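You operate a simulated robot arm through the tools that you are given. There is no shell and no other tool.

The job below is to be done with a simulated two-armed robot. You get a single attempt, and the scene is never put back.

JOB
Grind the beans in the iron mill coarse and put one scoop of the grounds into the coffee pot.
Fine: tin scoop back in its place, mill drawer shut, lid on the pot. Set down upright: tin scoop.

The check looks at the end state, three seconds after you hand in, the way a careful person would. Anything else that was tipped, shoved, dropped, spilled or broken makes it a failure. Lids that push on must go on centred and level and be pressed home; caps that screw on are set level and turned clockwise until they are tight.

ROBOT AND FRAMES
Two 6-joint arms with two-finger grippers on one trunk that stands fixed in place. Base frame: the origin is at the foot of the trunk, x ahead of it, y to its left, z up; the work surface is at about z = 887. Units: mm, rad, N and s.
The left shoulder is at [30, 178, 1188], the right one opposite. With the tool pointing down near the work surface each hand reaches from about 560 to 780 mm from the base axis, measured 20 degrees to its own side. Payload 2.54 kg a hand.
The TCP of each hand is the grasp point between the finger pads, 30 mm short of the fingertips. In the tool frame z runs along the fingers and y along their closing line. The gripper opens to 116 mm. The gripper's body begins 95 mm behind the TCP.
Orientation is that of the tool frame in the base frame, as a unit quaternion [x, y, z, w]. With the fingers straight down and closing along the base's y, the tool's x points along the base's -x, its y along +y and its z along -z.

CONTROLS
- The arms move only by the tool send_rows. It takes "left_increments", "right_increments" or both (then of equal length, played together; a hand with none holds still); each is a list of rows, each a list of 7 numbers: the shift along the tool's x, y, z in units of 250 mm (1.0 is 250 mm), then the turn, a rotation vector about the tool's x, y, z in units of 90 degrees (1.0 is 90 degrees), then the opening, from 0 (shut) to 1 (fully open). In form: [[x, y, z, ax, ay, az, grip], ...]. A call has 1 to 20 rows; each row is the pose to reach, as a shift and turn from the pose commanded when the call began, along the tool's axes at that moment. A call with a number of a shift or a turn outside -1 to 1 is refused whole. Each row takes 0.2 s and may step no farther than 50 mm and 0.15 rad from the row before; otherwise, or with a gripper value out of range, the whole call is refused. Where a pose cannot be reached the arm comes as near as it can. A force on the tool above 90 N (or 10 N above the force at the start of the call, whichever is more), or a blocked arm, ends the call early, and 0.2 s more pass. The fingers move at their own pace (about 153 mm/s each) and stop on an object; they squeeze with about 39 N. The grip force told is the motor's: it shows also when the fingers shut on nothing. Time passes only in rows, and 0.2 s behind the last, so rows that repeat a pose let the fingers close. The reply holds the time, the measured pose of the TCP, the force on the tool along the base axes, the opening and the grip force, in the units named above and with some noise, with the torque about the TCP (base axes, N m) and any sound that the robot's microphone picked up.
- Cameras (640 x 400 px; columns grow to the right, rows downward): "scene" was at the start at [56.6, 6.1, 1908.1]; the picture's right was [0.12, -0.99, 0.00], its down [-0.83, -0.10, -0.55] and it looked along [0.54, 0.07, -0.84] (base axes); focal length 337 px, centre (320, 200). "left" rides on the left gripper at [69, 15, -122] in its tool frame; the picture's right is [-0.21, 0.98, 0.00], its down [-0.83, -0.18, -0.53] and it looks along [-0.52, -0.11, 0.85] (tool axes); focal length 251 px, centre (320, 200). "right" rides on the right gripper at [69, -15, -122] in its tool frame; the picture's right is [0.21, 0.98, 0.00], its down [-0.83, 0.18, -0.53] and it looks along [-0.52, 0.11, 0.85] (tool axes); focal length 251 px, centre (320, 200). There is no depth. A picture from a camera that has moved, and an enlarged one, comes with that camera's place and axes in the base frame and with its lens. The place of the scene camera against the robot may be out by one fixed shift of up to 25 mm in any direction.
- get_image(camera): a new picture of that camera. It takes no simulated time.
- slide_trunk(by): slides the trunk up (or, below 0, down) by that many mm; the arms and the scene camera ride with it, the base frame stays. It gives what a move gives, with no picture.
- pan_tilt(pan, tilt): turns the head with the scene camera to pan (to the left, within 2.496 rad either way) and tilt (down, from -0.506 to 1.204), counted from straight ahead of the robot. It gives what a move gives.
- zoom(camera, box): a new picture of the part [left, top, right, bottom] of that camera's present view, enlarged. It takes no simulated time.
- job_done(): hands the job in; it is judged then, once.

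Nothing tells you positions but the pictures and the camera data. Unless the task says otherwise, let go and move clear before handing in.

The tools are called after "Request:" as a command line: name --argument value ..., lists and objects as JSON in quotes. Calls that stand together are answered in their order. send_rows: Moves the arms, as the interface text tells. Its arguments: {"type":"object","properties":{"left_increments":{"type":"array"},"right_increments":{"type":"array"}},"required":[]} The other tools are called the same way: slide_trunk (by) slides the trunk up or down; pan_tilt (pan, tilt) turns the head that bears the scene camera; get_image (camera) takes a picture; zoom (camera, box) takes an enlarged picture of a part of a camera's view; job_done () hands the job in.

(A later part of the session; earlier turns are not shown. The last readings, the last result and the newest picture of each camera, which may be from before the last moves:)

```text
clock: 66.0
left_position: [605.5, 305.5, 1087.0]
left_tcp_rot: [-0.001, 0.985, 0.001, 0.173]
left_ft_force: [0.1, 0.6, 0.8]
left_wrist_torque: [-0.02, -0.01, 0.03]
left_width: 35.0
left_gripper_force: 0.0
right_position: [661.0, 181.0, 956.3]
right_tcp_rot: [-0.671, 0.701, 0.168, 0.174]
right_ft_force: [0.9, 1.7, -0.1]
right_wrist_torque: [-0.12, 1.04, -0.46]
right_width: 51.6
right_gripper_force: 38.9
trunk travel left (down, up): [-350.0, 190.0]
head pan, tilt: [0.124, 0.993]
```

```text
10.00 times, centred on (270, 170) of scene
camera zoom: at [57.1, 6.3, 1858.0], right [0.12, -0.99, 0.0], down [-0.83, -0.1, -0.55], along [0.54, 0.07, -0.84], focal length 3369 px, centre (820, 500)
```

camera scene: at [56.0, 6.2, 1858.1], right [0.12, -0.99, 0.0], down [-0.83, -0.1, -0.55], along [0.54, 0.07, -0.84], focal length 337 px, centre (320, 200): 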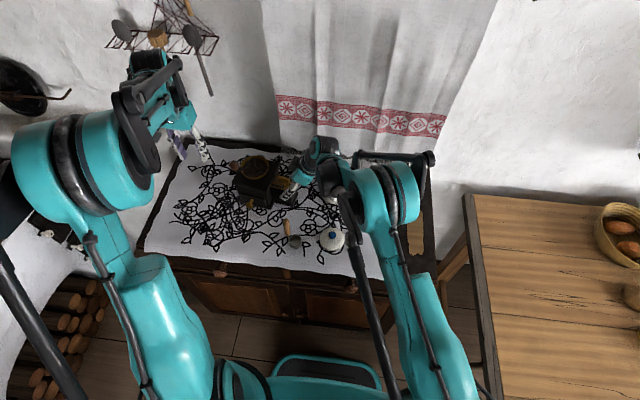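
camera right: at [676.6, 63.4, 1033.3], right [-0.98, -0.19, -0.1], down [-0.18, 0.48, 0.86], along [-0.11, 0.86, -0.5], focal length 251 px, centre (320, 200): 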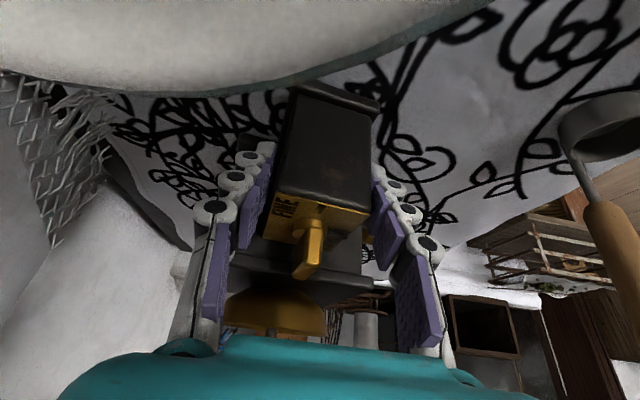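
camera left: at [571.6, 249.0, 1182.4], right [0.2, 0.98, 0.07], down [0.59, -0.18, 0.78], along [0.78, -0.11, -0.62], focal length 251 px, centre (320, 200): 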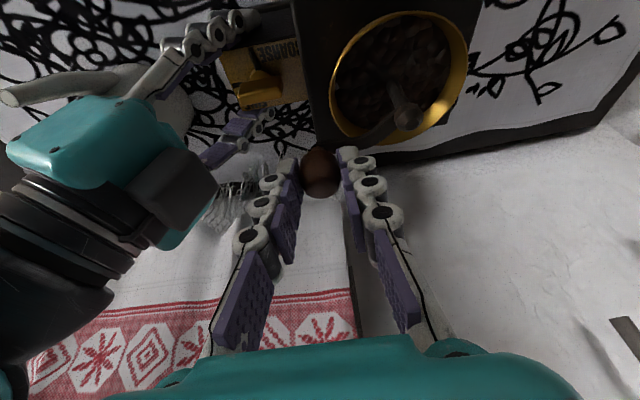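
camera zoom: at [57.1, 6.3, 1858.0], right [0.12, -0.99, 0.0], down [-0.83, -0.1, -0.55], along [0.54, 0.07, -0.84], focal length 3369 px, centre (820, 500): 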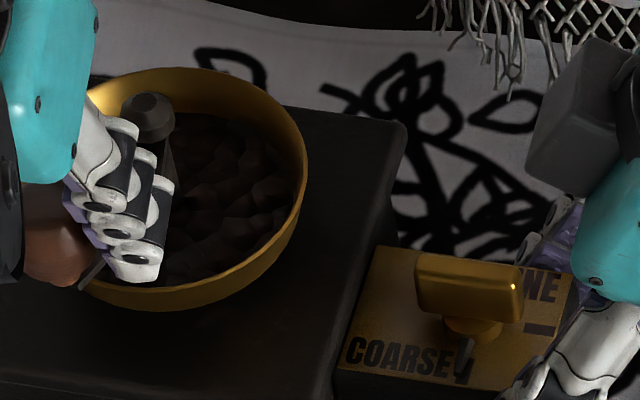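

The bean level looks lower, so the mill is grinding. I'll close again and run another full clockwise turn on the same circle.

Request:
send_rows --left_increments '[[0, 0, 0, 0, 0, 0, 0.1], [0, 0, 0, 0, 0, 0, 0], [-0.0267, 0.0784, 0.0098, 0, 0, 0, 0], [-0.077, 0.1424, 0.0282, 0, 0, 0, 0], [-0.1449, 0.184, 0.0532, 0, 0, 0, 0], [-0.2219, 0.1984, 0.0814, 0, 0, 0, 0], [-0.2989, 0.184, 0.1097, 0, 0, 0, 0], [-0.3669, 0.1424, 0.1346, 0, 0, 0, 0], [-0.4172, 0.0784, 0.1531, 0, 0, 0, 0], [-0.4438, 0, 0.1629, 0, 0, 0, 0], [-0.4438, -0.0832, 0.1629, 0, 0, 0, 0], [-0.4172, -0.1616, 0.1531, 0, 0, 0, 0], [-0.3669, -0.2256, 0.1346, 0, 0, 0, 0], [-0.2989, -0.2672, 0.1097, 0, 0, 0, 0], [-0.2219, -0.2816, 0.0814, 0, 0, 0, 0], [-0.1449, -0.2672, 0.0532, 0, 0, 0, 0], [-0.077, -0.2256, 0.0282, 0, 0, 0, 0], [-0.0267, -0.1616, 0.0098, 0, 0, 0, 0], [0, -0.0832, 0, 0, 0, 0, 0], [0, 0, 0, 0, 0, 0, 0]]'

Request:
zoom --camera "scene" --box '[230, 140, 330, 215]'

Request:
zoom --camera "scene" --box '[245, 150, 295, 190]'

```text
clock: 70.2
left_position: [604.0, 301.6, 1087.9]
left_tcp_rot: [0.002, 0.985, -0.001, 0.173]
left_ft_force: [11.6, -3.5, -0.5]
left_wrist_torque: [-0.08, -0.3, -0.03]
left_width: 24.2
left_gripper_force: 38.9
right_position: [662.8, 182.8, 956.8]
right_tcp_rot: [-0.671, 0.701, 0.168, 0.174]
right_ft_force: [-9.9, 0.0, 26.0]
right_wrist_torque: [0.35, 0.38, 0.5]
right_width: 51.3
right_gripper_force: 38.8
trunk travel left (down, up): [-350.0, 190.0]
head pan, tilt: [0.124, 0.993]
```

```text
5.33 times, centred on (280, 178) of scene
camera zoom: at [58.4, 6.6, 1857.9], right [0.12, -0.99, 0.0], down [-0.83, -0.1, -0.55], along [0.54, 0.07, -0.84], focal length 1797 px, centre (533, 320)
```

zoom: 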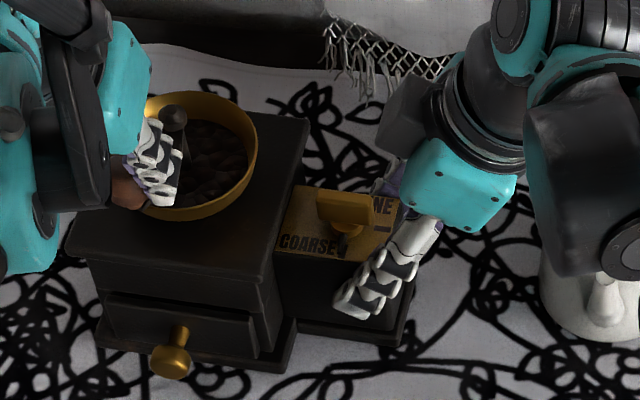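

```text
10.00 times, centred on (270, 170) of scene
camera zoom: at [58.4, 6.6, 1857.9], right [0.12, -0.99, 0.0], down [-0.83, -0.1, -0.55], along [0.54, 0.07, -0.84], focal length 3369 px, centre (820, 500)
```

zoom: 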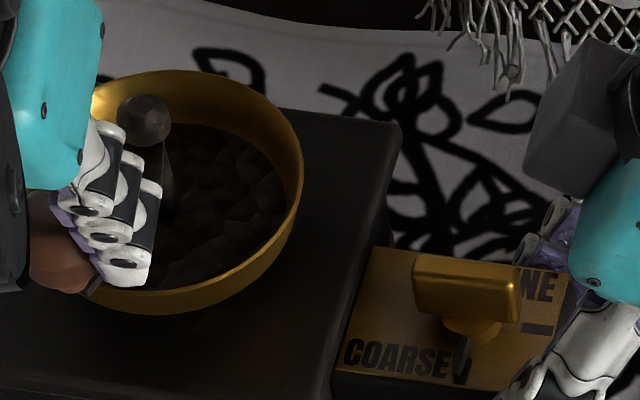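

The bean level is dropping. I'll run another turn, with a +1.5 mm x-shift to relieve the inward pull.

Request:
send_rows --left_increments '[[-0.0323, 0.0784, 0.0119, 0, 0, 0, 0], [-0.0826, 0.1424, 0.0303, 0, 0, 0, 0], [-0.1505, 0.184, 0.0553, 0, 0, 0, 0], [-0.2275, 0.1984, 0.0835, 0, 0, 0, 0], [-0.3045, 0.184, 0.1118, 0, 0, 0, 0], [-0.3725, 0.1424, 0.1367, 0, 0, 0, 0], [-0.4228, 0.0784, 0.1552, 0, 0, 0, 0], [-0.4494, 0, 0.165, 0, 0, 0, 0], [-0.4494, -0.0832, 0.165, 0, 0, 0, 0], [-0.4228, -0.1616, 0.1552, 0, 0, 0, 0], [-0.3725, -0.2256, 0.1367, 0, 0, 0, 0], [-0.3045, -0.2672, 0.1118, 0, 0, 0, 0], [-0.2275, -0.2816, 0.0835, 0, 0, 0, 0], [-0.1505, -0.2672, 0.0553, 0, 0, 0, 0], [-0.0826, -0.2256, 0.0303, 0, 0, 0, 0], [-0.0323, -0.1616, 0.0119, 0, 0, 0, 0], [-0.0056, -0.0832, 0.0021, 0, 0, 0, 0], [-0.0056, 0, 0.0021, 0, 0, 0, 0]]'

Request:
zoom --camera "scene" --box '[230, 140, 330, 215]'

Request:
zoom --camera "scene" --box '[245, 150, 295, 190]'

```text
clock: 74.0
left_position: [605.3, 302.5, 1087.9]
left_tcp_rot: [0.001, 0.985, -0.002, 0.173]
left_ft_force: [11.6, -1.7, 3.4]
left_wrist_torque: [-0.23, -0.55, -0.02]
left_width: 24.1
left_gripper_force: 38.9
right_position: [662.6, 181.9, 955.9]
right_tcp_rot: [-0.67, 0.702, 0.168, 0.173]
right_ft_force: [-3.8, 6.8, -0.4]
right_wrist_torque: [-0.76, 0.27, -0.29]
right_width: 51.4
right_gripper_force: 39.0
trunk travel left (down, up): [-350.0, 190.0]
head pan, tilt: [0.124, 0.993]
```

```text
5.33 times, centred on (280, 178) of scene
camera zoom: at [58.6, 6.8, 1857.9], right [0.12, -0.99, 0.0], down [-0.83, -0.1, -0.55], along [0.54, 0.07, -0.84], focal length 1797 px, centre (533, 320)
```

zoom: 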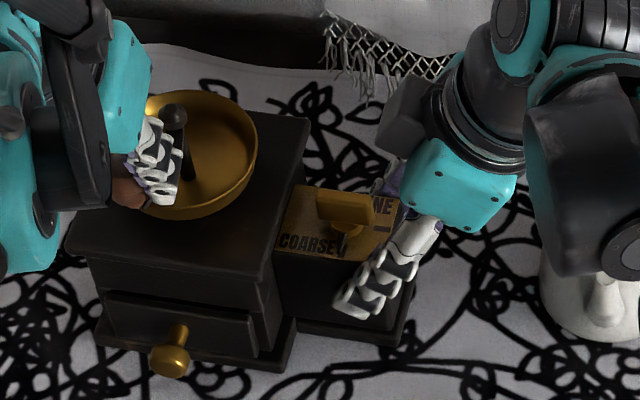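

```text
10.00 times, centred on (270, 170) of scene
camera zoom: at [58.6, 6.8, 1857.9], right [0.12, -0.99, 0.0], down [-0.83, -0.1, -0.55], along [0.54, 0.07, -0.84], focal length 3369 px, centre (820, 500)
```

zoom: 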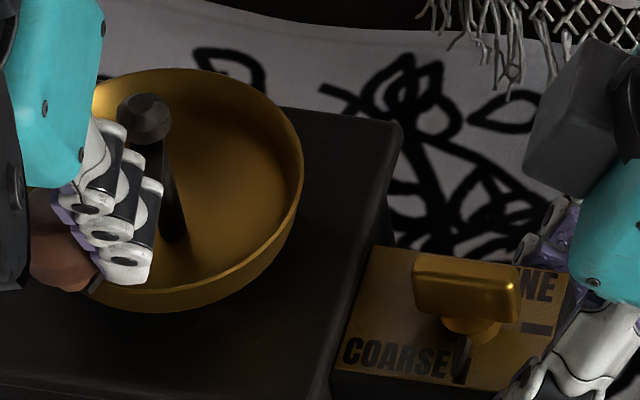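

The hopper is empty, so everything is ground coarse. I'll leave the crank on the +y side so it's out of the drawer's way, then release it.

Request:
send_rows --left_increments '[[-0.0267, 0.0784, 0.0098, 0, 0, 0, 0], [-0.077, 0.1424, 0.0282, 0, 0, 0, 0], [-0.1449, 0.184, 0.0532, 0, 0, 0, 0], [-0.2219, 0.1984, 0.0814, 0, 0, 0, 0], [-0.2219, 0.1984, 0.0814, 0, 0, 0, 0.15], [-0.2219, 0.1984, 0.0814, 0, 0, 0, 0.36], [-0.2219, 0.1984, 0.0814, 0, 0, 0, 0.36], [-0.2219, 0.1984, -0.05, 0, 0, 0, 0.36], [-0.2219, 0.1984, -0.2, 0, 0, 0, 0.36], [-0.2219, 0.1984, -0.35, 0, 0, 0, 0.36], [-0.2219, 0.1984, -0.35, 0, 0, 0, 0.36]]'

Request:
get_image --camera "left"

Request:
zoom --camera "scene" --box '[230, 140, 330, 215]'

```text
clock: 76.4
left_position: [624.6, 355.3, 1190.2]
left_tcp_rot: [0.0, 0.985, 0.0, 0.174]
left_ft_force: [0.5, 0.5, -0.2]
left_wrist_torque: [-0.02, 0.0, 0.04]
left_width: 41.7
left_gripper_force: 0.1
right_position: [661.3, 181.7, 956.8]
right_tcp_rot: [-0.67, 0.702, 0.167, 0.174]
right_ft_force: [1.3, 5.0, -0.5]
right_wrist_torque: [-0.17, -0.07, -0.5]
right_width: 51.2
right_gripper_force: 38.8
trunk travel left (down, up): [-350.0, 190.0]
head pan, tilt: [0.124, 0.993]
```

```text
taken
camera left: at [518.8, 369.3, 1282.4], right [0.2, 0.98, 0.07], down [0.59, -0.18, 0.78], along [0.78, -0.12, -0.62], focal length 251 px, centre (320, 200)
```

left: 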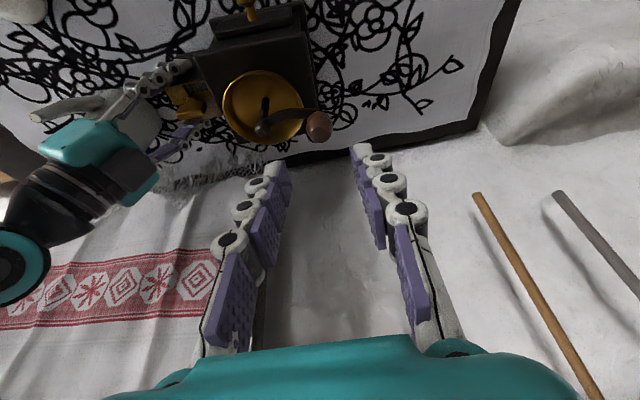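

```text
5.33 times, centred on (280, 178) of scene
camera zoom: at [57.6, 7.2, 1858.0], right [0.12, -0.99, 0.0], down [-0.83, -0.1, -0.55], along [0.54, 0.07, -0.84], focal length 1797 px, centre (533, 320)
```

zoom: 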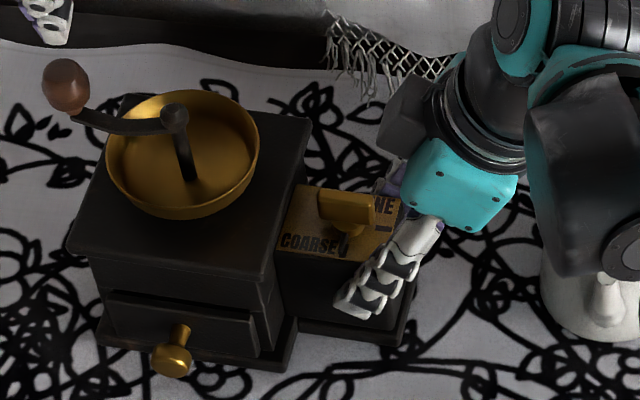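

The grounds are in the drawer now. I'll bring the left hand level, in front of the drawer knob, for a look.

Request:
send_rows --left_increments '[[0.096, -0.056, 0.09, 0, 0.0555, 0, 0.5], [0.192, -0.112, 0.19, 0, 0.111, 0, 0.5], [0.288, -0.168, 0.3, 0, 0.1665, 0, 0.5], [0.384, -0.224, 0.413, 0, 0.2222, 0, 0.5], [0.384, -0.224, 0.413, 0, 0.2222, 0, 0.5]]'

Request:
get_image --camera "left"

Request:
zoom --camera "left" --box '[240, 80, 420, 200]'

```text
clock: 77.6
left_position: [570.0, 298.0, 1060.2]
left_tcp_rot: [-0.001, 1.0, 0.0, -0.001]
left_ft_force: [0.0, -0.5, 0.6]
left_wrist_torque: [-0.02, -0.01, 0.01]
left_width: 58.1
left_gripper_force: 0.2
right_position: [662.6, 180.7, 955.4]
right_tcp_rot: [-0.671, 0.701, 0.167, 0.173]
right_ft_force: [1.3, 4.6, 0.0]
right_wrist_torque: [0.12, 0.45, -0.24]
right_width: 51.7
right_gripper_force: 39.6
trunk travel left (down, up): [-350.0, 190.0]
head pan, tilt: [0.124, 0.993]
```

```text
taken
camera left: at [502.9, 312.3, 1184.6], right [0.21, 0.98, 0.0], down [0.83, -0.18, 0.53], along [0.52, -0.11, -0.85], focal length 251 px, centre (320, 200)
```

left: 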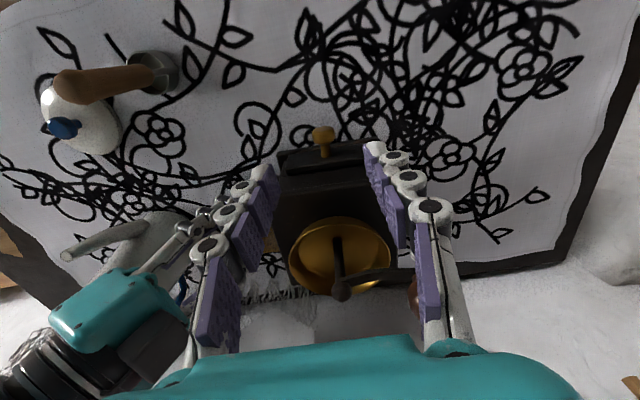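

```text
3.33 times, centred on (330, 140) of left
camera zoom: at [502.9, 312.3, 1184.6], right [0.21, 0.98, 0.0], down [0.83, -0.18, 0.53], along [0.52, -0.11, -0.85], focal length 838 px, centre (287, 400)
```

zoom: 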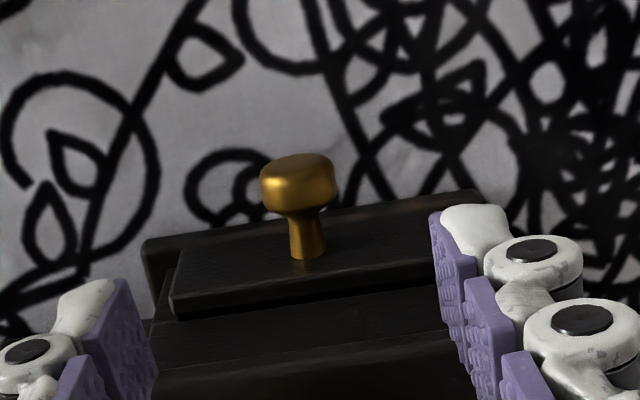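

The knob head is at about (584, 299, 920), 24 mm across, with the drawer front at x≈608. I'll go down around it with the fingertips about 19 mm above the table, and close.

Request:
send_rows --left_increments '[[-0.02, 0.004, 0.15, 0, 0, 0, 0.42], [-0.04, 0.004, 0.3, 0, 0, 0, 0.42], [-0.052, 0.004, 0.42, 0, 0, 0, 0.42], [-0.052, 0.004, 0.4964, 0, 0, 0, 0.42], [-0.052, 0.004, 0.4964, 0, 0, 0, 0.42]]'

Request:
zoom --camera "left" --box '[220, 100, 420, 230]'

Request:
zoom --camera "scene" --box '[220, 150, 330, 230]'

```text
clock: 78.8
left_position: [585.8, 299.9, 938.1]
left_tcp_rot: [0.0, 1.0, 0.0, 0.0]
left_ft_force: [1.0, 0.4, 0.2]
left_wrist_torque: [0.01, 0.02, -0.02]
left_width: 48.7
left_gripper_force: 0.0
right_position: [662.4, 181.9, 956.8]
right_tcp_rot: [-0.67, 0.702, 0.168, 0.174]
right_ft_force: [1.6, 4.7, 0.0]
right_wrist_torque: [0.11, 0.27, -0.38]
right_width: 51.4
right_gripper_force: 38.4
trunk travel left (down, up): [-350.0, 190.0]
head pan, tilt: [0.124, 0.993]
```

```text
3.08 times, centred on (320, 165) of left
camera zoom: at [517.1, 314.1, 1061.5], right [0.21, 0.98, 0.0], down [0.83, -0.18, 0.53], along [0.52, -0.11, -0.85], focal length 774 px, centre (320, 308)
```

zoom: 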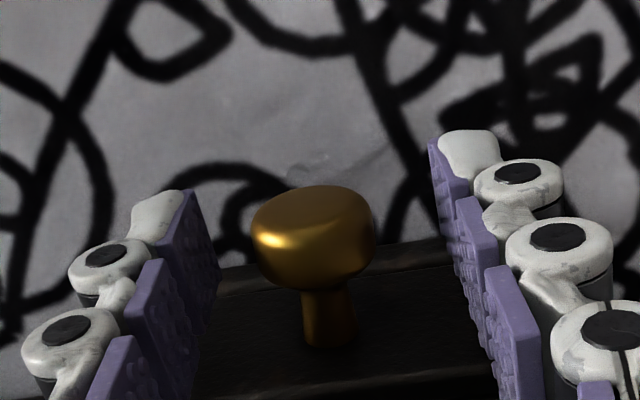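

```text
5.00 times, centred on (275, 190) of scene
camera zoom: at [57.7, 7.0, 1858.0], right [0.12, -0.99, 0.0], down [-0.83, -0.1, -0.55], along [0.54, 0.07, -0.84], focal length 1684 px, centre (545, 250)
```

zoom: 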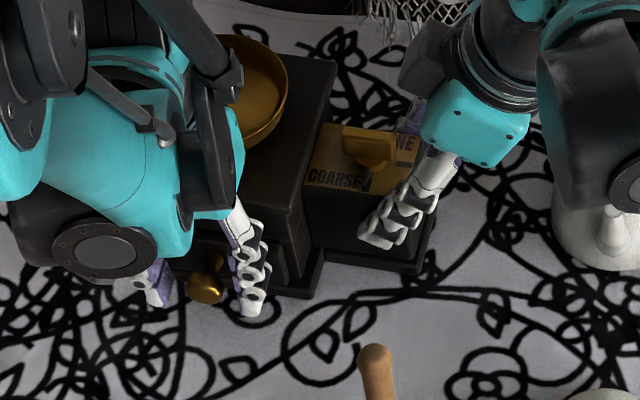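

The knob sits centred between the fingers. I'll close and pull gently 20 mm first.

Request:
send_rows --left_increments '[[0, -0.004, 0, 0, 0, 0, 0.25], [0, -0.004, 0, 0, 0, 0, 0.1], [0, -0.004, 0, 0, 0, 0, 0], [0, -0.004, 0, 0, 0, 0, 0], [0.03, -0.004, 0, 0, 0, 0, 0], [0.055, -0.004, 0, 0, 0, 0, 0], [0.08, -0.004, 0, 0, 0, 0, 0]]'

Request:
zoom --camera "left" --box '[220, 100, 420, 230]'

Request:
zoom --camera "scene" --box '[220, 150, 330, 230]'

```text
clock: 80.4
left_position: [564.5, 300.0, 938.1]
left_tcp_rot: [-0.001, 1.0, 0.0, -0.001]
left_ft_force: [0.9, 24.5, 39.5]
left_wrist_torque: [0.53, -0.11, -0.5]
left_width: 22.7
left_gripper_force: 39.2
right_position: [662.1, 182.8, 957.1]
right_tcp_rot: [-0.67, 0.702, 0.166, 0.175]
right_ft_force: [7.5, -3.0, 0.1]
right_wrist_torque: [-0.29, -0.48, -0.39]
right_width: 51.6
right_gripper_force: 39.1
trunk travel left (down, up): [-350.0, 190.0]
head pan, tilt: [0.124, 0.993]
```

```text
3.08 times, centred on (320, 165) of left
camera zoom: at [496.1, 313.6, 1060.1], right [0.21, 0.98, 0.0], down [0.83, -0.18, 0.53], along [0.52, -0.11, -0.85], focal length 774 px, centre (320, 308)
```

zoom: 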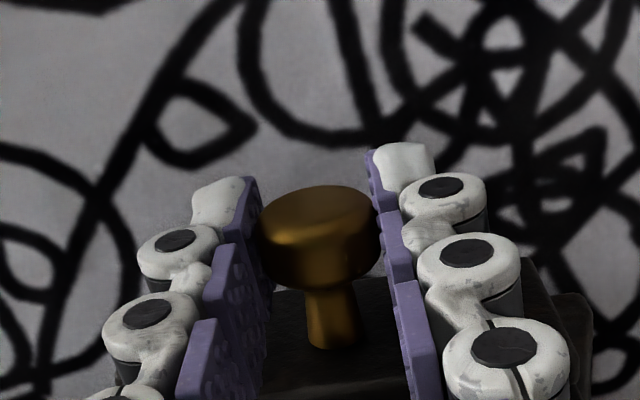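

```text
5.00 times, centred on (275, 190) of scene
camera zoom: at [55.8, 8.1, 1858.3], right [0.12, -0.99, 0.0], down [-0.83, -0.1, -0.55], along [0.54, 0.07, -0.84], focal length 1684 px, centre (545, 250)
```

zoom: 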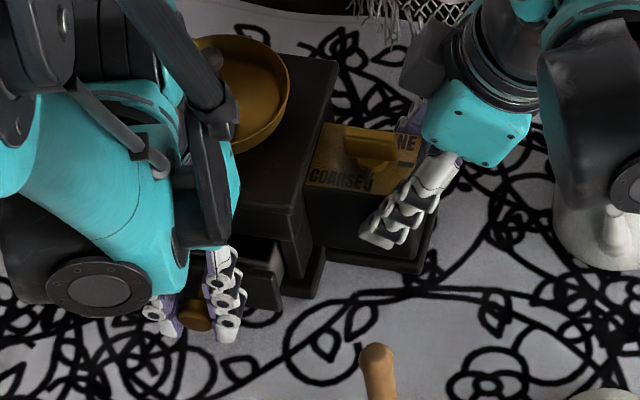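

The drawer is sliding out and the mill stays put, but the grip carries some side and vertical force. I'll ease the hand slightly left and up while pulling further.

Request:
send_rows --left_increments '[[0.0, 0.008, -0.012, 0, 0, 0, 0], [0.04, 0.012, -0.016, 0, 0, 0, 0], [0.08, 0.015, -0.016, 0, 0, 0, 0], [0.12, 0.017, -0.016, 0, 0, 0, 0], [0.16, 0.019, -0.016, 0, 0, 0, 0]]'

Request:
zoom --camera "scene" --box '[220, 150, 330, 230]'

Request:
get_image --camera "left"

```text
clock: 81.6
left_position: [526.5, 300.2, 939.1]
left_tcp_rot: [0.0, 1.0, 0.0, -0.001]
left_ft_force: [-0.9, -6.2, 0.2]
left_wrist_torque: [-0.01, 0.73, -0.54]
left_width: 22.4
left_gripper_force: 38.9
right_position: [663.1, 181.5, 956.5]
right_tcp_rot: [-0.67, 0.702, 0.168, 0.174]
right_ft_force: [8.0, 1.7, 17.9]
right_wrist_torque: [0.52, 0.18, -0.79]
right_width: 51.2
right_gripper_force: 38.9
trunk travel left (down, up): [-350.0, 190.0]
head pan, tilt: [0.124, 0.993]
```

```text
5.00 times, centred on (275, 190) of scene
camera zoom: at [58.2, 6.2, 1858.0], right [0.12, -0.99, 0.0], down [-0.83, -0.1, -0.55], along [0.54, 0.07, -0.84], focal length 1684 px, centre (545, 250)
```

zoom: 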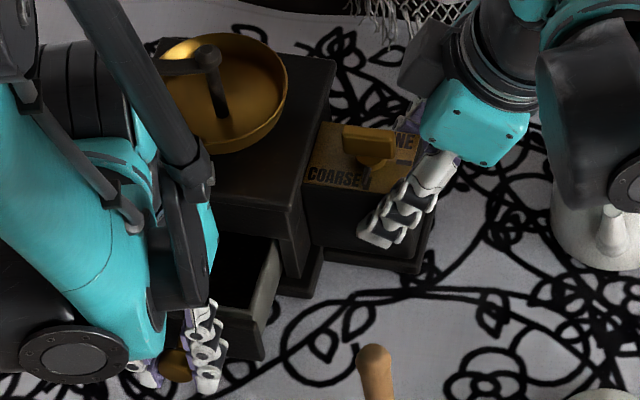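

```text
taken
camera left: at [457.9, 315.5, 1062.9], right [0.22, 0.98, 0.0], down [0.83, -0.18, 0.53], along [0.52, -0.12, -0.85], focal length 251 px, centre (320, 200)
```

left: 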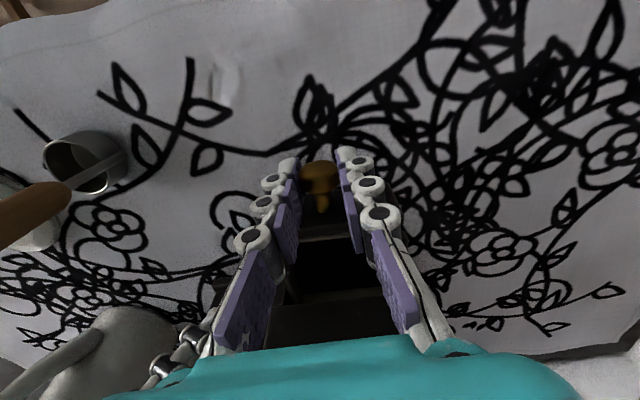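

The drawer is open about 58 mm with low force. I'll open it a bit further for scoop clearance.

Request:
send_rows --left_increments '[[0.025, 0.002, 0, 0, 0, 0, 0], [0.05, 0.003, 0, 0, 0, 0, 0], [0.072, 0.004, 0, 0, 0, 0, 0], [0.072, 0.004, 0, 0, 0, 0, 0]]'

Request:
zoom --camera "scene" --box '[220, 150, 330, 240]'

Request:
get_image --camera "left"

```text
clock: 82.6
left_position: [510.0, 300.6, 939.3]
left_tcp_rot: [0.001, 1.0, 0.0, 0.001]
left_ft_force: [30.2, -15.2, -0.2]
left_wrist_torque: [-0.2, -0.88, -0.28]
left_width: 22.6
left_gripper_force: 38.9
right_position: [660.7, 182.2, 956.9]
right_tcp_rot: [-0.671, 0.701, 0.169, 0.173]
right_ft_force: [-15.8, 7.3, 20.5]
right_wrist_torque: [0.42, 0.75, 0.46]
right_width: 51.2
right_gripper_force: 39.0
trunk travel left (down, up): [-350.0, 190.0]
head pan, tilt: [0.124, 0.993]
```

```text
4.44 times, centred on (275, 195) of scene
camera zoom: at [58.5, 5.2, 1858.0], right [0.12, -0.99, 0.0], down [-0.83, -0.1, -0.55], along [0.54, 0.07, -0.84], focal length 1497 px, centre (520, 222)
```

zoom: 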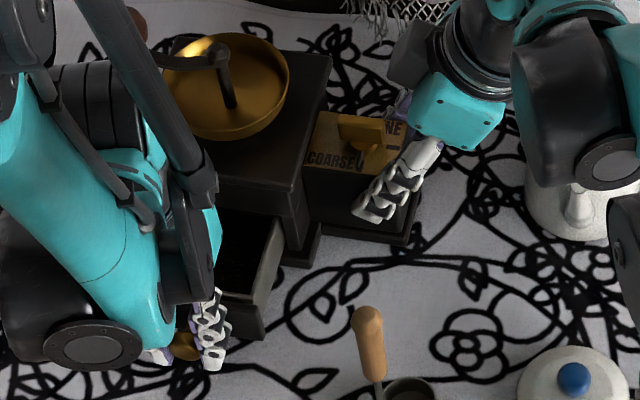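

```text
taken
camera left: at [440.9, 315.8, 1062.7], right [0.22, 0.98, 0.0], down [0.82, -0.18, 0.54], along [0.52, -0.12, -0.84], focal length 251 px, centre (320, 200)
```

left: 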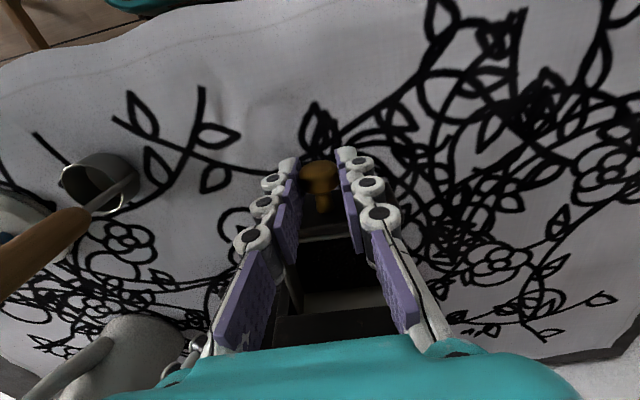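

The drawer has reached its stop (30 N), so this pull can also turn the mill back. With the right hand as pivot, I'll pull the main box 10 mm toward the robot while the right hand yaws +3°.

Request:
send_rows --left_increments '[[0.01, 0.0, 0, 0, 0, 0, 0], [0.02, 0.0, 0, 0, 0, 0, 0], [0.03, 0.0, 0, 0, 0, 0, 0], [0.04, 0.0, 0, 0, 0, 0, 0], [0.04, 0.0, 0, 0, 0, 0, 0]]' --right_increments '[[0, 0, 0, -0.0039, 0, -0.0074, 0.2], [0, 0, 0, -0.0078, 0, -0.0147, 0.2], [0, 0, 0, -0.0117, 0, -0.022, 0.2], [0, 0, 0, -0.0156, 0, -0.0294, 0.2], [0, 0, 0, -0.0156, 0, -0.0294, 0.2]]'

Request:
zoom --camera "scene" --box '[220, 140, 330, 220]'

Request:
get_image --camera "left"

```text
clock: 83.8
left_position: [499.2, 300.4, 939.1]
left_tcp_rot: [0.001, 1.0, -0.002, 0.002]
left_ft_force: [37.6, -31.8, 0.2]
left_wrist_torque: [-0.5, -0.74, -0.39]
left_width: 22.4
left_gripper_force: 38.9
right_position: [661.4, 184.8, 956.6]
right_tcp_rot: [0.69, -0.682, -0.175, -0.169]
right_ft_force: [-37.1, 20.0, -0.4]
right_wrist_torque: [1.0, 0.29, -1.28]
right_width: 51.7
right_gripper_force: 38.8
trunk travel left (down, up): [-350.0, 190.0]
head pan, tilt: [0.124, 0.993]
```

```text
5.00 times, centred on (275, 180) of scene
camera zoom: at [58.2, 4.7, 1857.9], right [0.12, -0.99, 0.0], down [-0.83, -0.1, -0.55], along [0.54, 0.07, -0.84], focal length 1684 px, centre (545, 300)
```

zoom: 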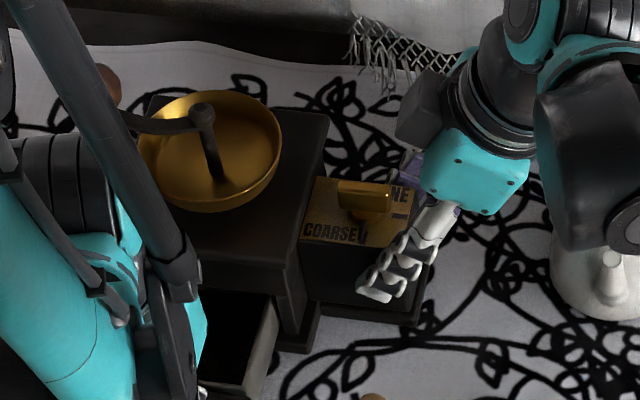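

```text
taken
camera left: at [431.1, 315.0, 1062.6], right [0.22, 0.98, 0.0], down [0.82, -0.18, 0.54], along [0.53, -0.12, -0.84], focal length 251 px, centre (320, 200)
```

left: 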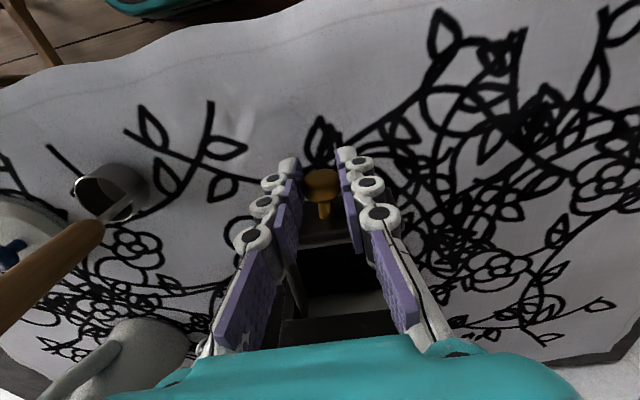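

The yaw is nearly recovered. The left hand is holding the mill too far to +y, so I'll ease it by -8 mm in y with the right hand helping.

Request:
send_rows --left_increments '[[0, -0.008, 0, 0, 0, 0, 0], [0, -0.016, 0, 0, 0, 0, 0], [0, -0.024, 0, 0, 0, 0, 0], [0, -0.034, 0, 0, 0, 0, 0], [0, -0.034, 0, 0, 0, 0, 0]]' --right_increments '[[0.0036, 0, -0.0019, 0, 0, 0, 0.2], [0.0071, 0, -0.0038, 0, 0, 0, 0.2], [0.0106, 0, -0.0056, 0, 0, 0, 0.2], [0.0141, 0, -0.0075, 0, 0, 0, 0.2], [0.0141, 0, -0.0075, 0, 0, 0, 0.2]]'

Request:
zoom --camera "scene" --box '[220, 140, 330, 220]'

Request:
get_image --camera "left"

```text
clock: 85.0
left_position: [499.1, 296.6, 939.0]
left_tcp_rot: [0.0, 1.0, 0.0, 0.0]
left_ft_force: [25.1, -15.5, 2.9]
left_wrist_torque: [-0.27, -0.7, -0.26]
left_width: 22.2
left_gripper_force: 38.7
right_position: [662.3, 180.4, 956.8]
right_tcp_rot: [0.69, -0.683, -0.172, -0.17]
right_ft_force: [-17.3, 26.7, -0.9]
right_wrist_torque: [0.53, 0.37, -0.37]
right_width: 51.6
right_gripper_force: 39.5
trunk travel left (down, up): [-350.0, 190.0]
head pan, tilt: [0.124, 0.993]
```

```text
5.00 times, centred on (275, 180) of scene
camera zoom: at [59.4, 8.6, 1857.9], right [0.12, -0.99, 0.0], down [-0.83, -0.1, -0.55], along [0.54, 0.07, -0.84], focal length 1684 px, centre (545, 300)
```

zoom: 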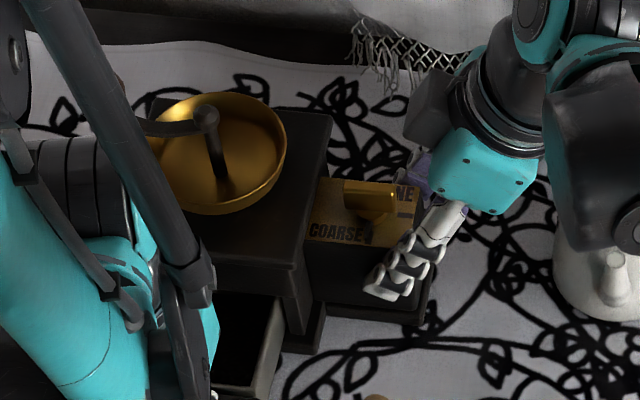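

```text
taken
camera left: at [430.1, 309.7, 1062.4], right [0.21, 0.98, 0.0], down [0.83, -0.18, 0.53], along [0.52, -0.12, -0.85], focal length 251 px, centre (320, 200)
```

left: 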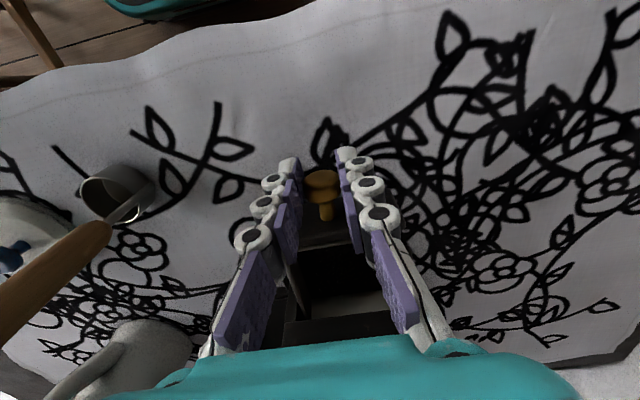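

The yaw is restored now. About 6 mm of +y offset remains, so I'll ease both hands toward -y, mostly the left.

Request:
send_rows --left_increments '[[0, -0.01, 0, 0, 0, 0, 0], [0, -0.02, 0, 0, 0, 0, 0], [0, -0.03, 0, 0, 0, 0, 0], [0, -0.042, 0, 0, 0, 0, 0], [0, -0.042, 0, 0, 0, 0, 0]]' --right_increments '[[0.0036, 0, -0.0019, 0, 0, 0, 0.2], [0.0071, 0, -0.0038, 0, 0, 0, 0.2], [0.0106, 0, -0.0056, 0, 0, 0, 0.2], [0.0141, 0, -0.0075, 0, 0, 0, 0.2], [0.0141, 0, -0.0075, 0, 0, 0, 0.2]]'

Request:
zoom --camera "scene" --box '[220, 140, 330, 220]'

Request:
zoom --camera "left" --box '[160, 120, 480, 340]'

```text
clock: 86.2
left_position: [497.8, 285.1, 939.3]
left_tcp_rot: [0.0, 1.0, 0.0, -0.002]
left_ft_force: [13.7, 2.6, 0.6]
left_wrist_torque: [0.11, -0.31, 0.43]
left_width: 22.4
left_gripper_force: 39.2
right_position: [662.2, 173.4, 958.1]
right_tcp_rot: [0.689, -0.684, -0.17, -0.169]
right_ft_force: [-13.8, 10.4, 0.4]
right_wrist_torque: [0.51, -0.17, 1.06]
right_width: 51.3
right_gripper_force: 39.3
trunk travel left (down, up): [-350.0, 190.0]
head pan, tilt: [0.124, 0.993]
```

```text
5.00 times, centred on (275, 180) of scene
camera zoom: at [57.5, 8.5, 1858.0], right [0.12, -0.99, 0.0], down [-0.83, -0.1, -0.55], along [0.54, 0.07, -0.84], focal length 1684 px, centre (545, 300)
```

zoom: 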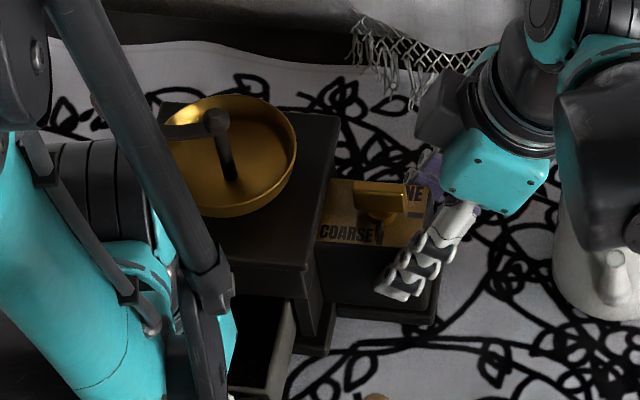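

```text
1.82 times, centred on (320, 230) of left
camera zoom: at [428.5, 299.6, 1062.6], right [0.21, 0.98, 0.0], down [0.83, -0.18, 0.53], along [0.52, -0.11, -0.85], focal length 457 px, centre (320, 146)
```

zoom: 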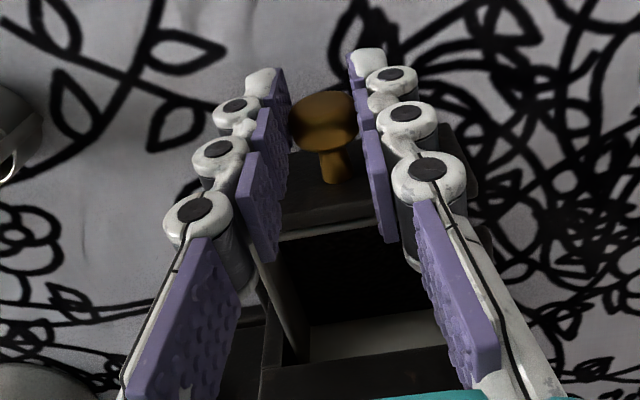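

The mill is back very close to its original pose. I'll release both hands and retreat: the left straight up and away, the right back along its axis. Then I'll re-measure everything unloaded.

Request:
send_rows --left_increments '[[-0.012, 0, 0, 0, 0, 0, 0], [-0.012, 0, 0, 0, 0, 0, 0.2], [-0.012, 0, 0, 0, 0, 0, 0.42], [-0.012, 0, 0, 0, 0, 0, 0.42], [-0.012, 0, -0.15, 0, 0, 0, 0.42], [-0.012, 0, -0.3, 0, 0, 0, 0.42], [-0.012, 0, -0.45, 0, 0, 0, 0.42], [-0.012, 0.1, -0.6, 0, 0, 0, 0.42], [-0.012, 0.2, -0.7, 0, 0, 0, 0.42], [-0.012, 0.3, -0.8, 0, 0, 0, 0.42]]' --right_increments '[[0, 0, 0, 0, 0, 0, 0.46], [0, 0, 0, 0, 0, 0, 0.56], [0, 0, 0, 0, 0, 0, 0.62], [0, 0, 0, 0, 0, 0, 0.62], [0, 0, -0.12, 0, 0, 0, 0.62], [0, 0, -0.26, 0, 0, 0, 0.62], [0, 0, -0.42, 0, 0, 0, 0.62], [0, 0, -0.58, 0, 0, 0, 0.62], [-0.06, 0, -0.74, 0, 0, 0, 0.62], [-0.12, 0, -0.88, 0, 0, 0, 0.62]]'

Request:
get_image --camera "scene"

Request:
zoom --camera "scene" --box '[220, 140, 380, 260]'

Request:
get_image --camera "right"

Request:
get_image --camera "left"

```text
clock: 88.4
left_position: [500.2, 359.5, 1140.6]
left_tcp_rot: [0.0, 1.0, 0.0, 0.001]
left_ft_force: [-1.4, -0.9, -0.1]
left_wrist_torque: [0.0, -0.01, 0.0]
left_width: 48.9
left_gripper_force: 0.2
right_position: [662.0, 93.1, 1168.2]
right_tcp_rot: [0.689, -0.683, -0.171, -0.171]
right_ft_force: [-0.6, 1.0, -0.1]
right_wrist_torque: [-0.07, -0.04, 0.0]
right_width: 72.0
right_gripper_force: 0.0
trunk travel left (down, up): [-350.0, 190.0]
head pan, tilt: [0.124, 0.993]
```

```text
taken
camera scene: at [54.3, 6.4, 1858.1], right [0.12, -0.99, 0.0], down [-0.83, -0.1, -0.55], along [0.54, 0.07, -0.84], focal length 337 px, centre (320, 200)
```

scene: 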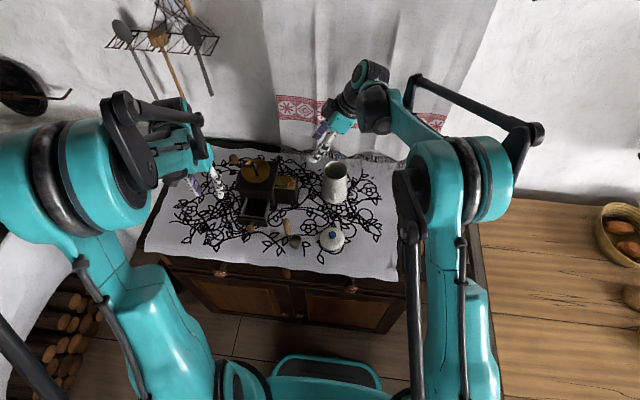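

```text
3.33 times, centred on (300, 200) of scene
camera zoom: at [54.3, 6.4, 1858.1], right [0.12, -0.99, 0.0], down [-0.83, -0.1, -0.55], along [0.54, 0.07, -0.84], focal length 1123 px, centre (387, 200)
```

zoom: 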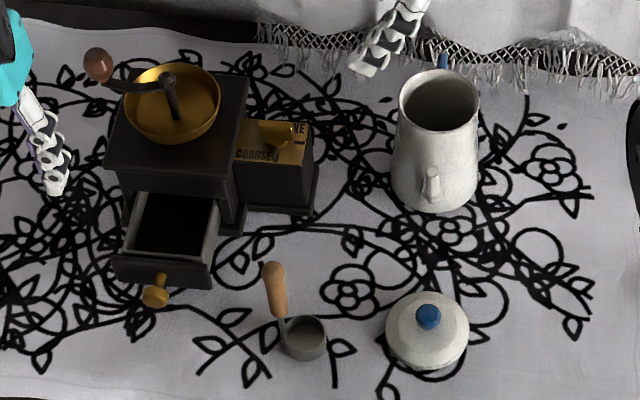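

```text
taken
camera right: at [678.4, -25.4, 1244.3], right [-0.98, -0.2, -0.1], down [-0.19, 0.48, 0.86], along [-0.12, 0.86, -0.5], focal length 251 px, centre (320, 200)
```

right: 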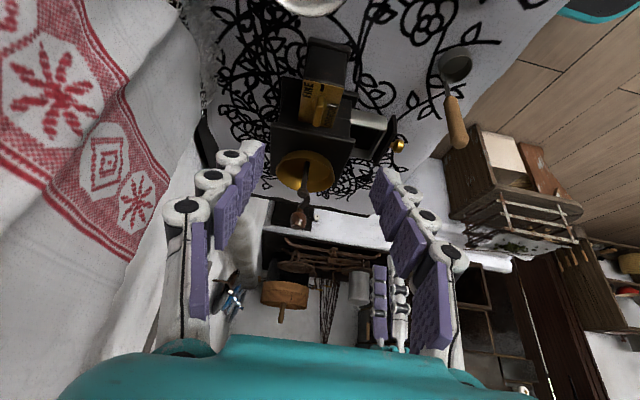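

```text
taken
camera left: at [431.1, 373.8, 1263.5], right [0.21, 0.98, 0.0], down [0.83, -0.18, 0.53], along [0.52, -0.11, -0.84], focal length 251 px, centre (320, 200)
```

left: 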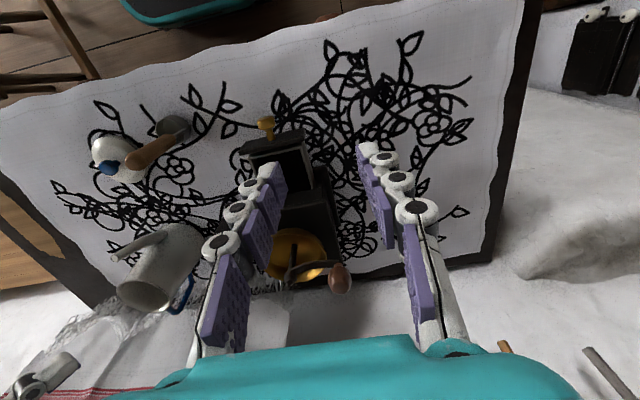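

The mill stands nearly where it was, about 2 mm and 2.5° off, and the drawer is open. I'll look into the drawer and at the scoop.

Request:
zoom --camera "scene" --box '[245, 180, 305, 240]'

Request:
zoom --camera "right" --box '[320, 80, 480, 180]'

Request:
zoom --camera "left" --box '[220, 100, 340, 200]'

Request:
zoom --camera "left" --box '[70, 90, 250, 210]'

```text
6.67 times, centred on (275, 210) of scene
camera zoom: at [54.3, 6.4, 1858.1], right [0.12, -0.99, 0.0], down [-0.83, -0.1, -0.55], along [0.54, 0.07, -0.84], focal length 2246 px, centre (620, 133)
```

zoom: 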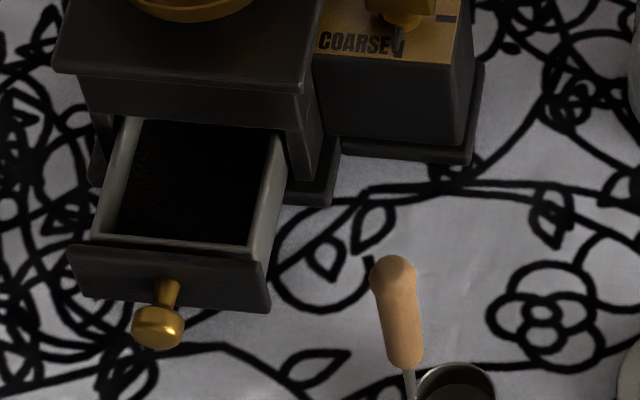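

```text
4.00 times, centred on (400, 130) of right
camera zoom: at [678.4, -25.4, 1244.3], right [-0.98, -0.2, -0.1], down [-0.19, 0.48, 0.86], along [-0.12, 0.86, -0.5], focal length 1006 px, centre (0, 480)
```

zoom: 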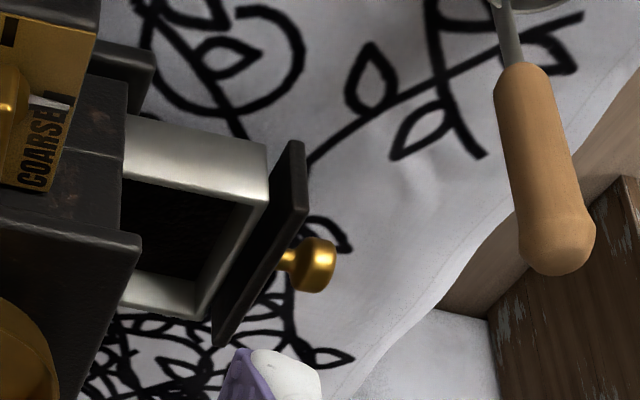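

```text
4.00 times, centred on (280, 150) of left
camera zoom: at [431.1, 373.8, 1263.5], right [0.21, 0.98, 0.0], down [0.83, -0.18, 0.53], along [0.52, -0.11, -0.84], focal length 1006 px, centre (480, 400)
```

zoom: 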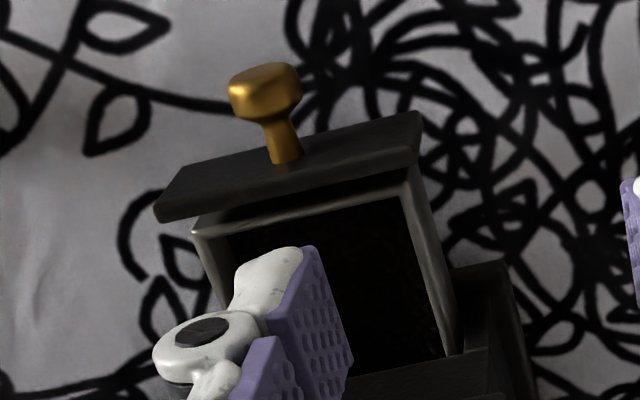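

```text
3.33 times, centred on (160, 150) of left
camera zoom: at [431.1, 373.8, 1263.5], right [0.21, 0.98, 0.0], down [0.83, -0.18, 0.53], along [0.52, -0.11, -0.84], focal length 838 px, centre (853, 367)
```

zoom: 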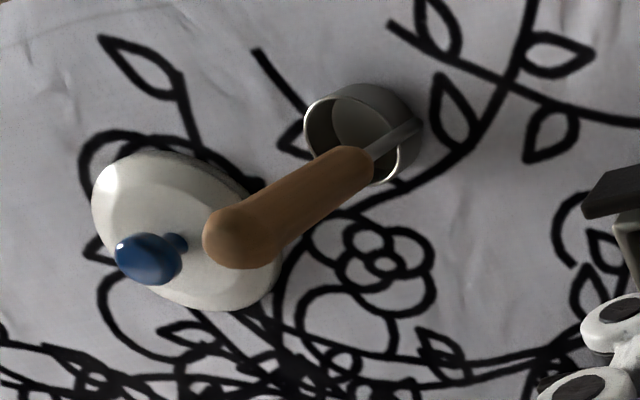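

The drawer rim is at z≈925 and the grounds lie dark inside it, with the drawer front plate's top at about 943. Next I'll take the scoop. I'll level the right hand, roll it to neutral over the scoop handle, and move the left hand further away.

Request:
send_rows --right_increments '[[-0.021, 0.062, -0.025, 0, 0.0778, 0, 0.62], [-0.042, 0.124, -0.05, 0, 0.1556, 0, 0.62], [-0.064, 0.186, -0.075, 0, 0.2333, 0, 0.62], [-0.085, 0.248, -0.1, 0, 0.311, 0, 0.62], [-0.085, 0.248, -0.1, 0, 0.311, 0, 0.62]]' --left_increments '[[0.02, 0.09, -0.06, 0, 0, 0, 0.42], [0.04, 0.18, -0.12, 0, 0, 0, 0.42], [0.06, 0.27, -0.18, 0, 0, 0, 0.42], [0.08, 0.36, -0.24, 0, 0, 0, 0.42], [0.08, 0.36, -0.24, 0, 0, 0, 0.42]]'

Request:
send_rows --right_increments '[[-0.023, 0.038, 0.025, 0, 0, 0.0909, 0.5], [-0.047, 0.076, 0.051, 0, 0, 0.1818, 0.5], [-0.07, 0.115, 0.076, 0, 0, 0.2727, 0.5], [-0.093, 0.153, 0.102, 0, 0, 0.3636, 0.5], [-0.116, 0.191, 0.127, 0, 0, 0.4545, 0.5], [-0.14, 0.229, 0.153, 0, 0, 0.5455, 0.5], [-0.163, 0.267, 0.178, 0, 0, 0.6364, 0.5], [-0.186, 0.305, 0.204, 0, 0, 0.7273, 0.5], [-0.21, 0.344, 0.229, 0, 0, 0.8182, 0.5], [-0.233, 0.382, 0.255, 0, 0, 0.9091, 0.5], [-0.256, 0.42, 0.28, 0, 0, 1.0, 0.5], [-0.256, 0.42, 0.28, 0, 0, 1.0, 0.5]]'

Request:
get_image --camera "right"

Request:
get_image --camera "scene"

```text
clock: 89.6
left_position: [482.6, 450.4, 1197.5]
left_tcp_rot: [0.0, 1.0, 0.001, 0.0]
left_ft_force: [0.1, 0.0, 1.2]
left_wrist_torque: [0.05, 0.04, -0.03]
left_width: 48.8
left_gripper_force: 0.1
right_position: [600.9, 101.5, 1196.5]
right_tcp_rot: [0.709, -0.705, 0.0, 0.001]
right_ft_force: [-0.1, -0.4, -0.4]
right_wrist_torque: [0.05, 0.0, -0.02]
right_width: 71.9
right_gripper_force: 0.0
trunk travel left (down, up): [-350.0, 190.0]
head pan, tilt: [0.124, 0.993]
```

```text
clock: 92.2
left_position: [481.7, 449.4, 1197.1]
left_tcp_rot: [0.001, 1.0, 0.0, 0.0]
left_ft_force: [0.2, 0.4, -0.8]
left_wrist_torque: [0.01, 0.02, -0.03]
left_width: 48.6
left_gripper_force: 0.1
right_position: [495.3, 165.0, 1127.3]
right_tcp_rot: [-0.003, 1.0, 0.0, 0.0]
right_ft_force: [0.4, 0.3, 0.1]
right_wrist_torque: [0.02, 0.02, 0.0]
right_width: 58.2
right_gripper_force: 0.0
trunk travel left (down, up): [-350.0, 190.0]
head pan, tilt: [0.124, 0.993]
```

```text
taken
camera right: at [426.9, 149.4, 1249.7], right [-0.22, 0.98, 0.0], down [0.82, 0.19, 0.53], along [0.52, 0.12, -0.85], focal length 251 px, centre (320, 200)
```

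right: 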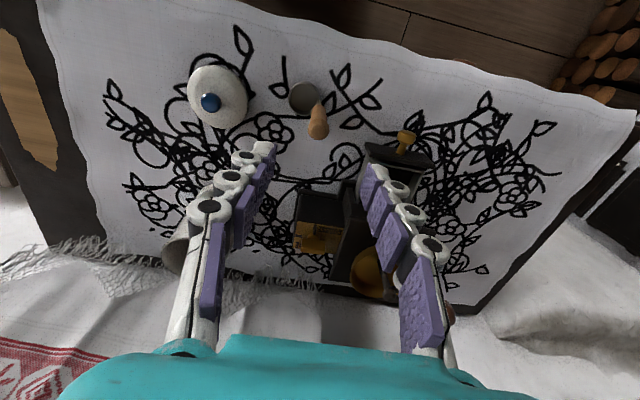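

```text
taken
camera scene: at [57.0, 6.0, 1858.1], right [0.12, -0.99, 0.0], down [-0.83, -0.1, -0.55], along [0.54, 0.07, -0.84], focal length 337 px, centre (320, 200)
```

scene: 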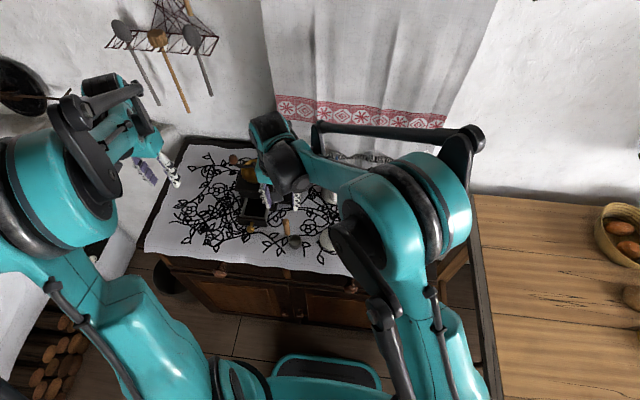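

Request:
zoom --camera "right" --box '[250, 60, 390, 160]'

Request:
zoom --camera "scene" --box '[260, 200, 350, 260]'

```text
4.00 times, centred on (320, 110) of right
camera zoom: at [426.9, 149.4, 1249.7], right [-0.22, 0.98, 0.0], down [0.82, 0.19, 0.53], along [0.52, 0.12, -0.85], focal length 1006 px, centre (320, 560)
```

zoom: 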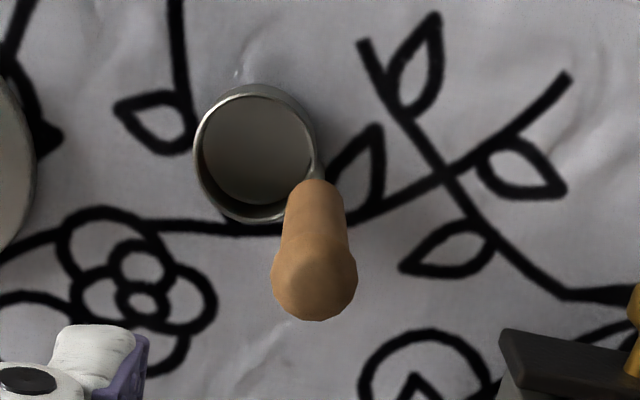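

```text
6.67 times, centred on (305, 230) of scene
camera zoom: at [57.0, 6.0, 1858.1], right [0.12, -0.99, 0.0], down [-0.83, -0.1, -0.55], along [0.54, 0.07, -0.84], focal length 2246 px, centre (420, 0)
```

zoom: 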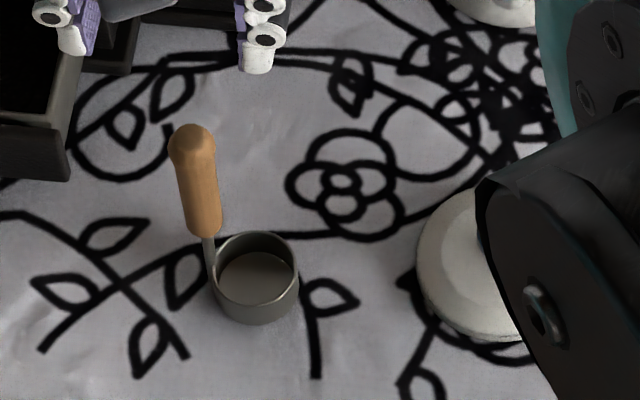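

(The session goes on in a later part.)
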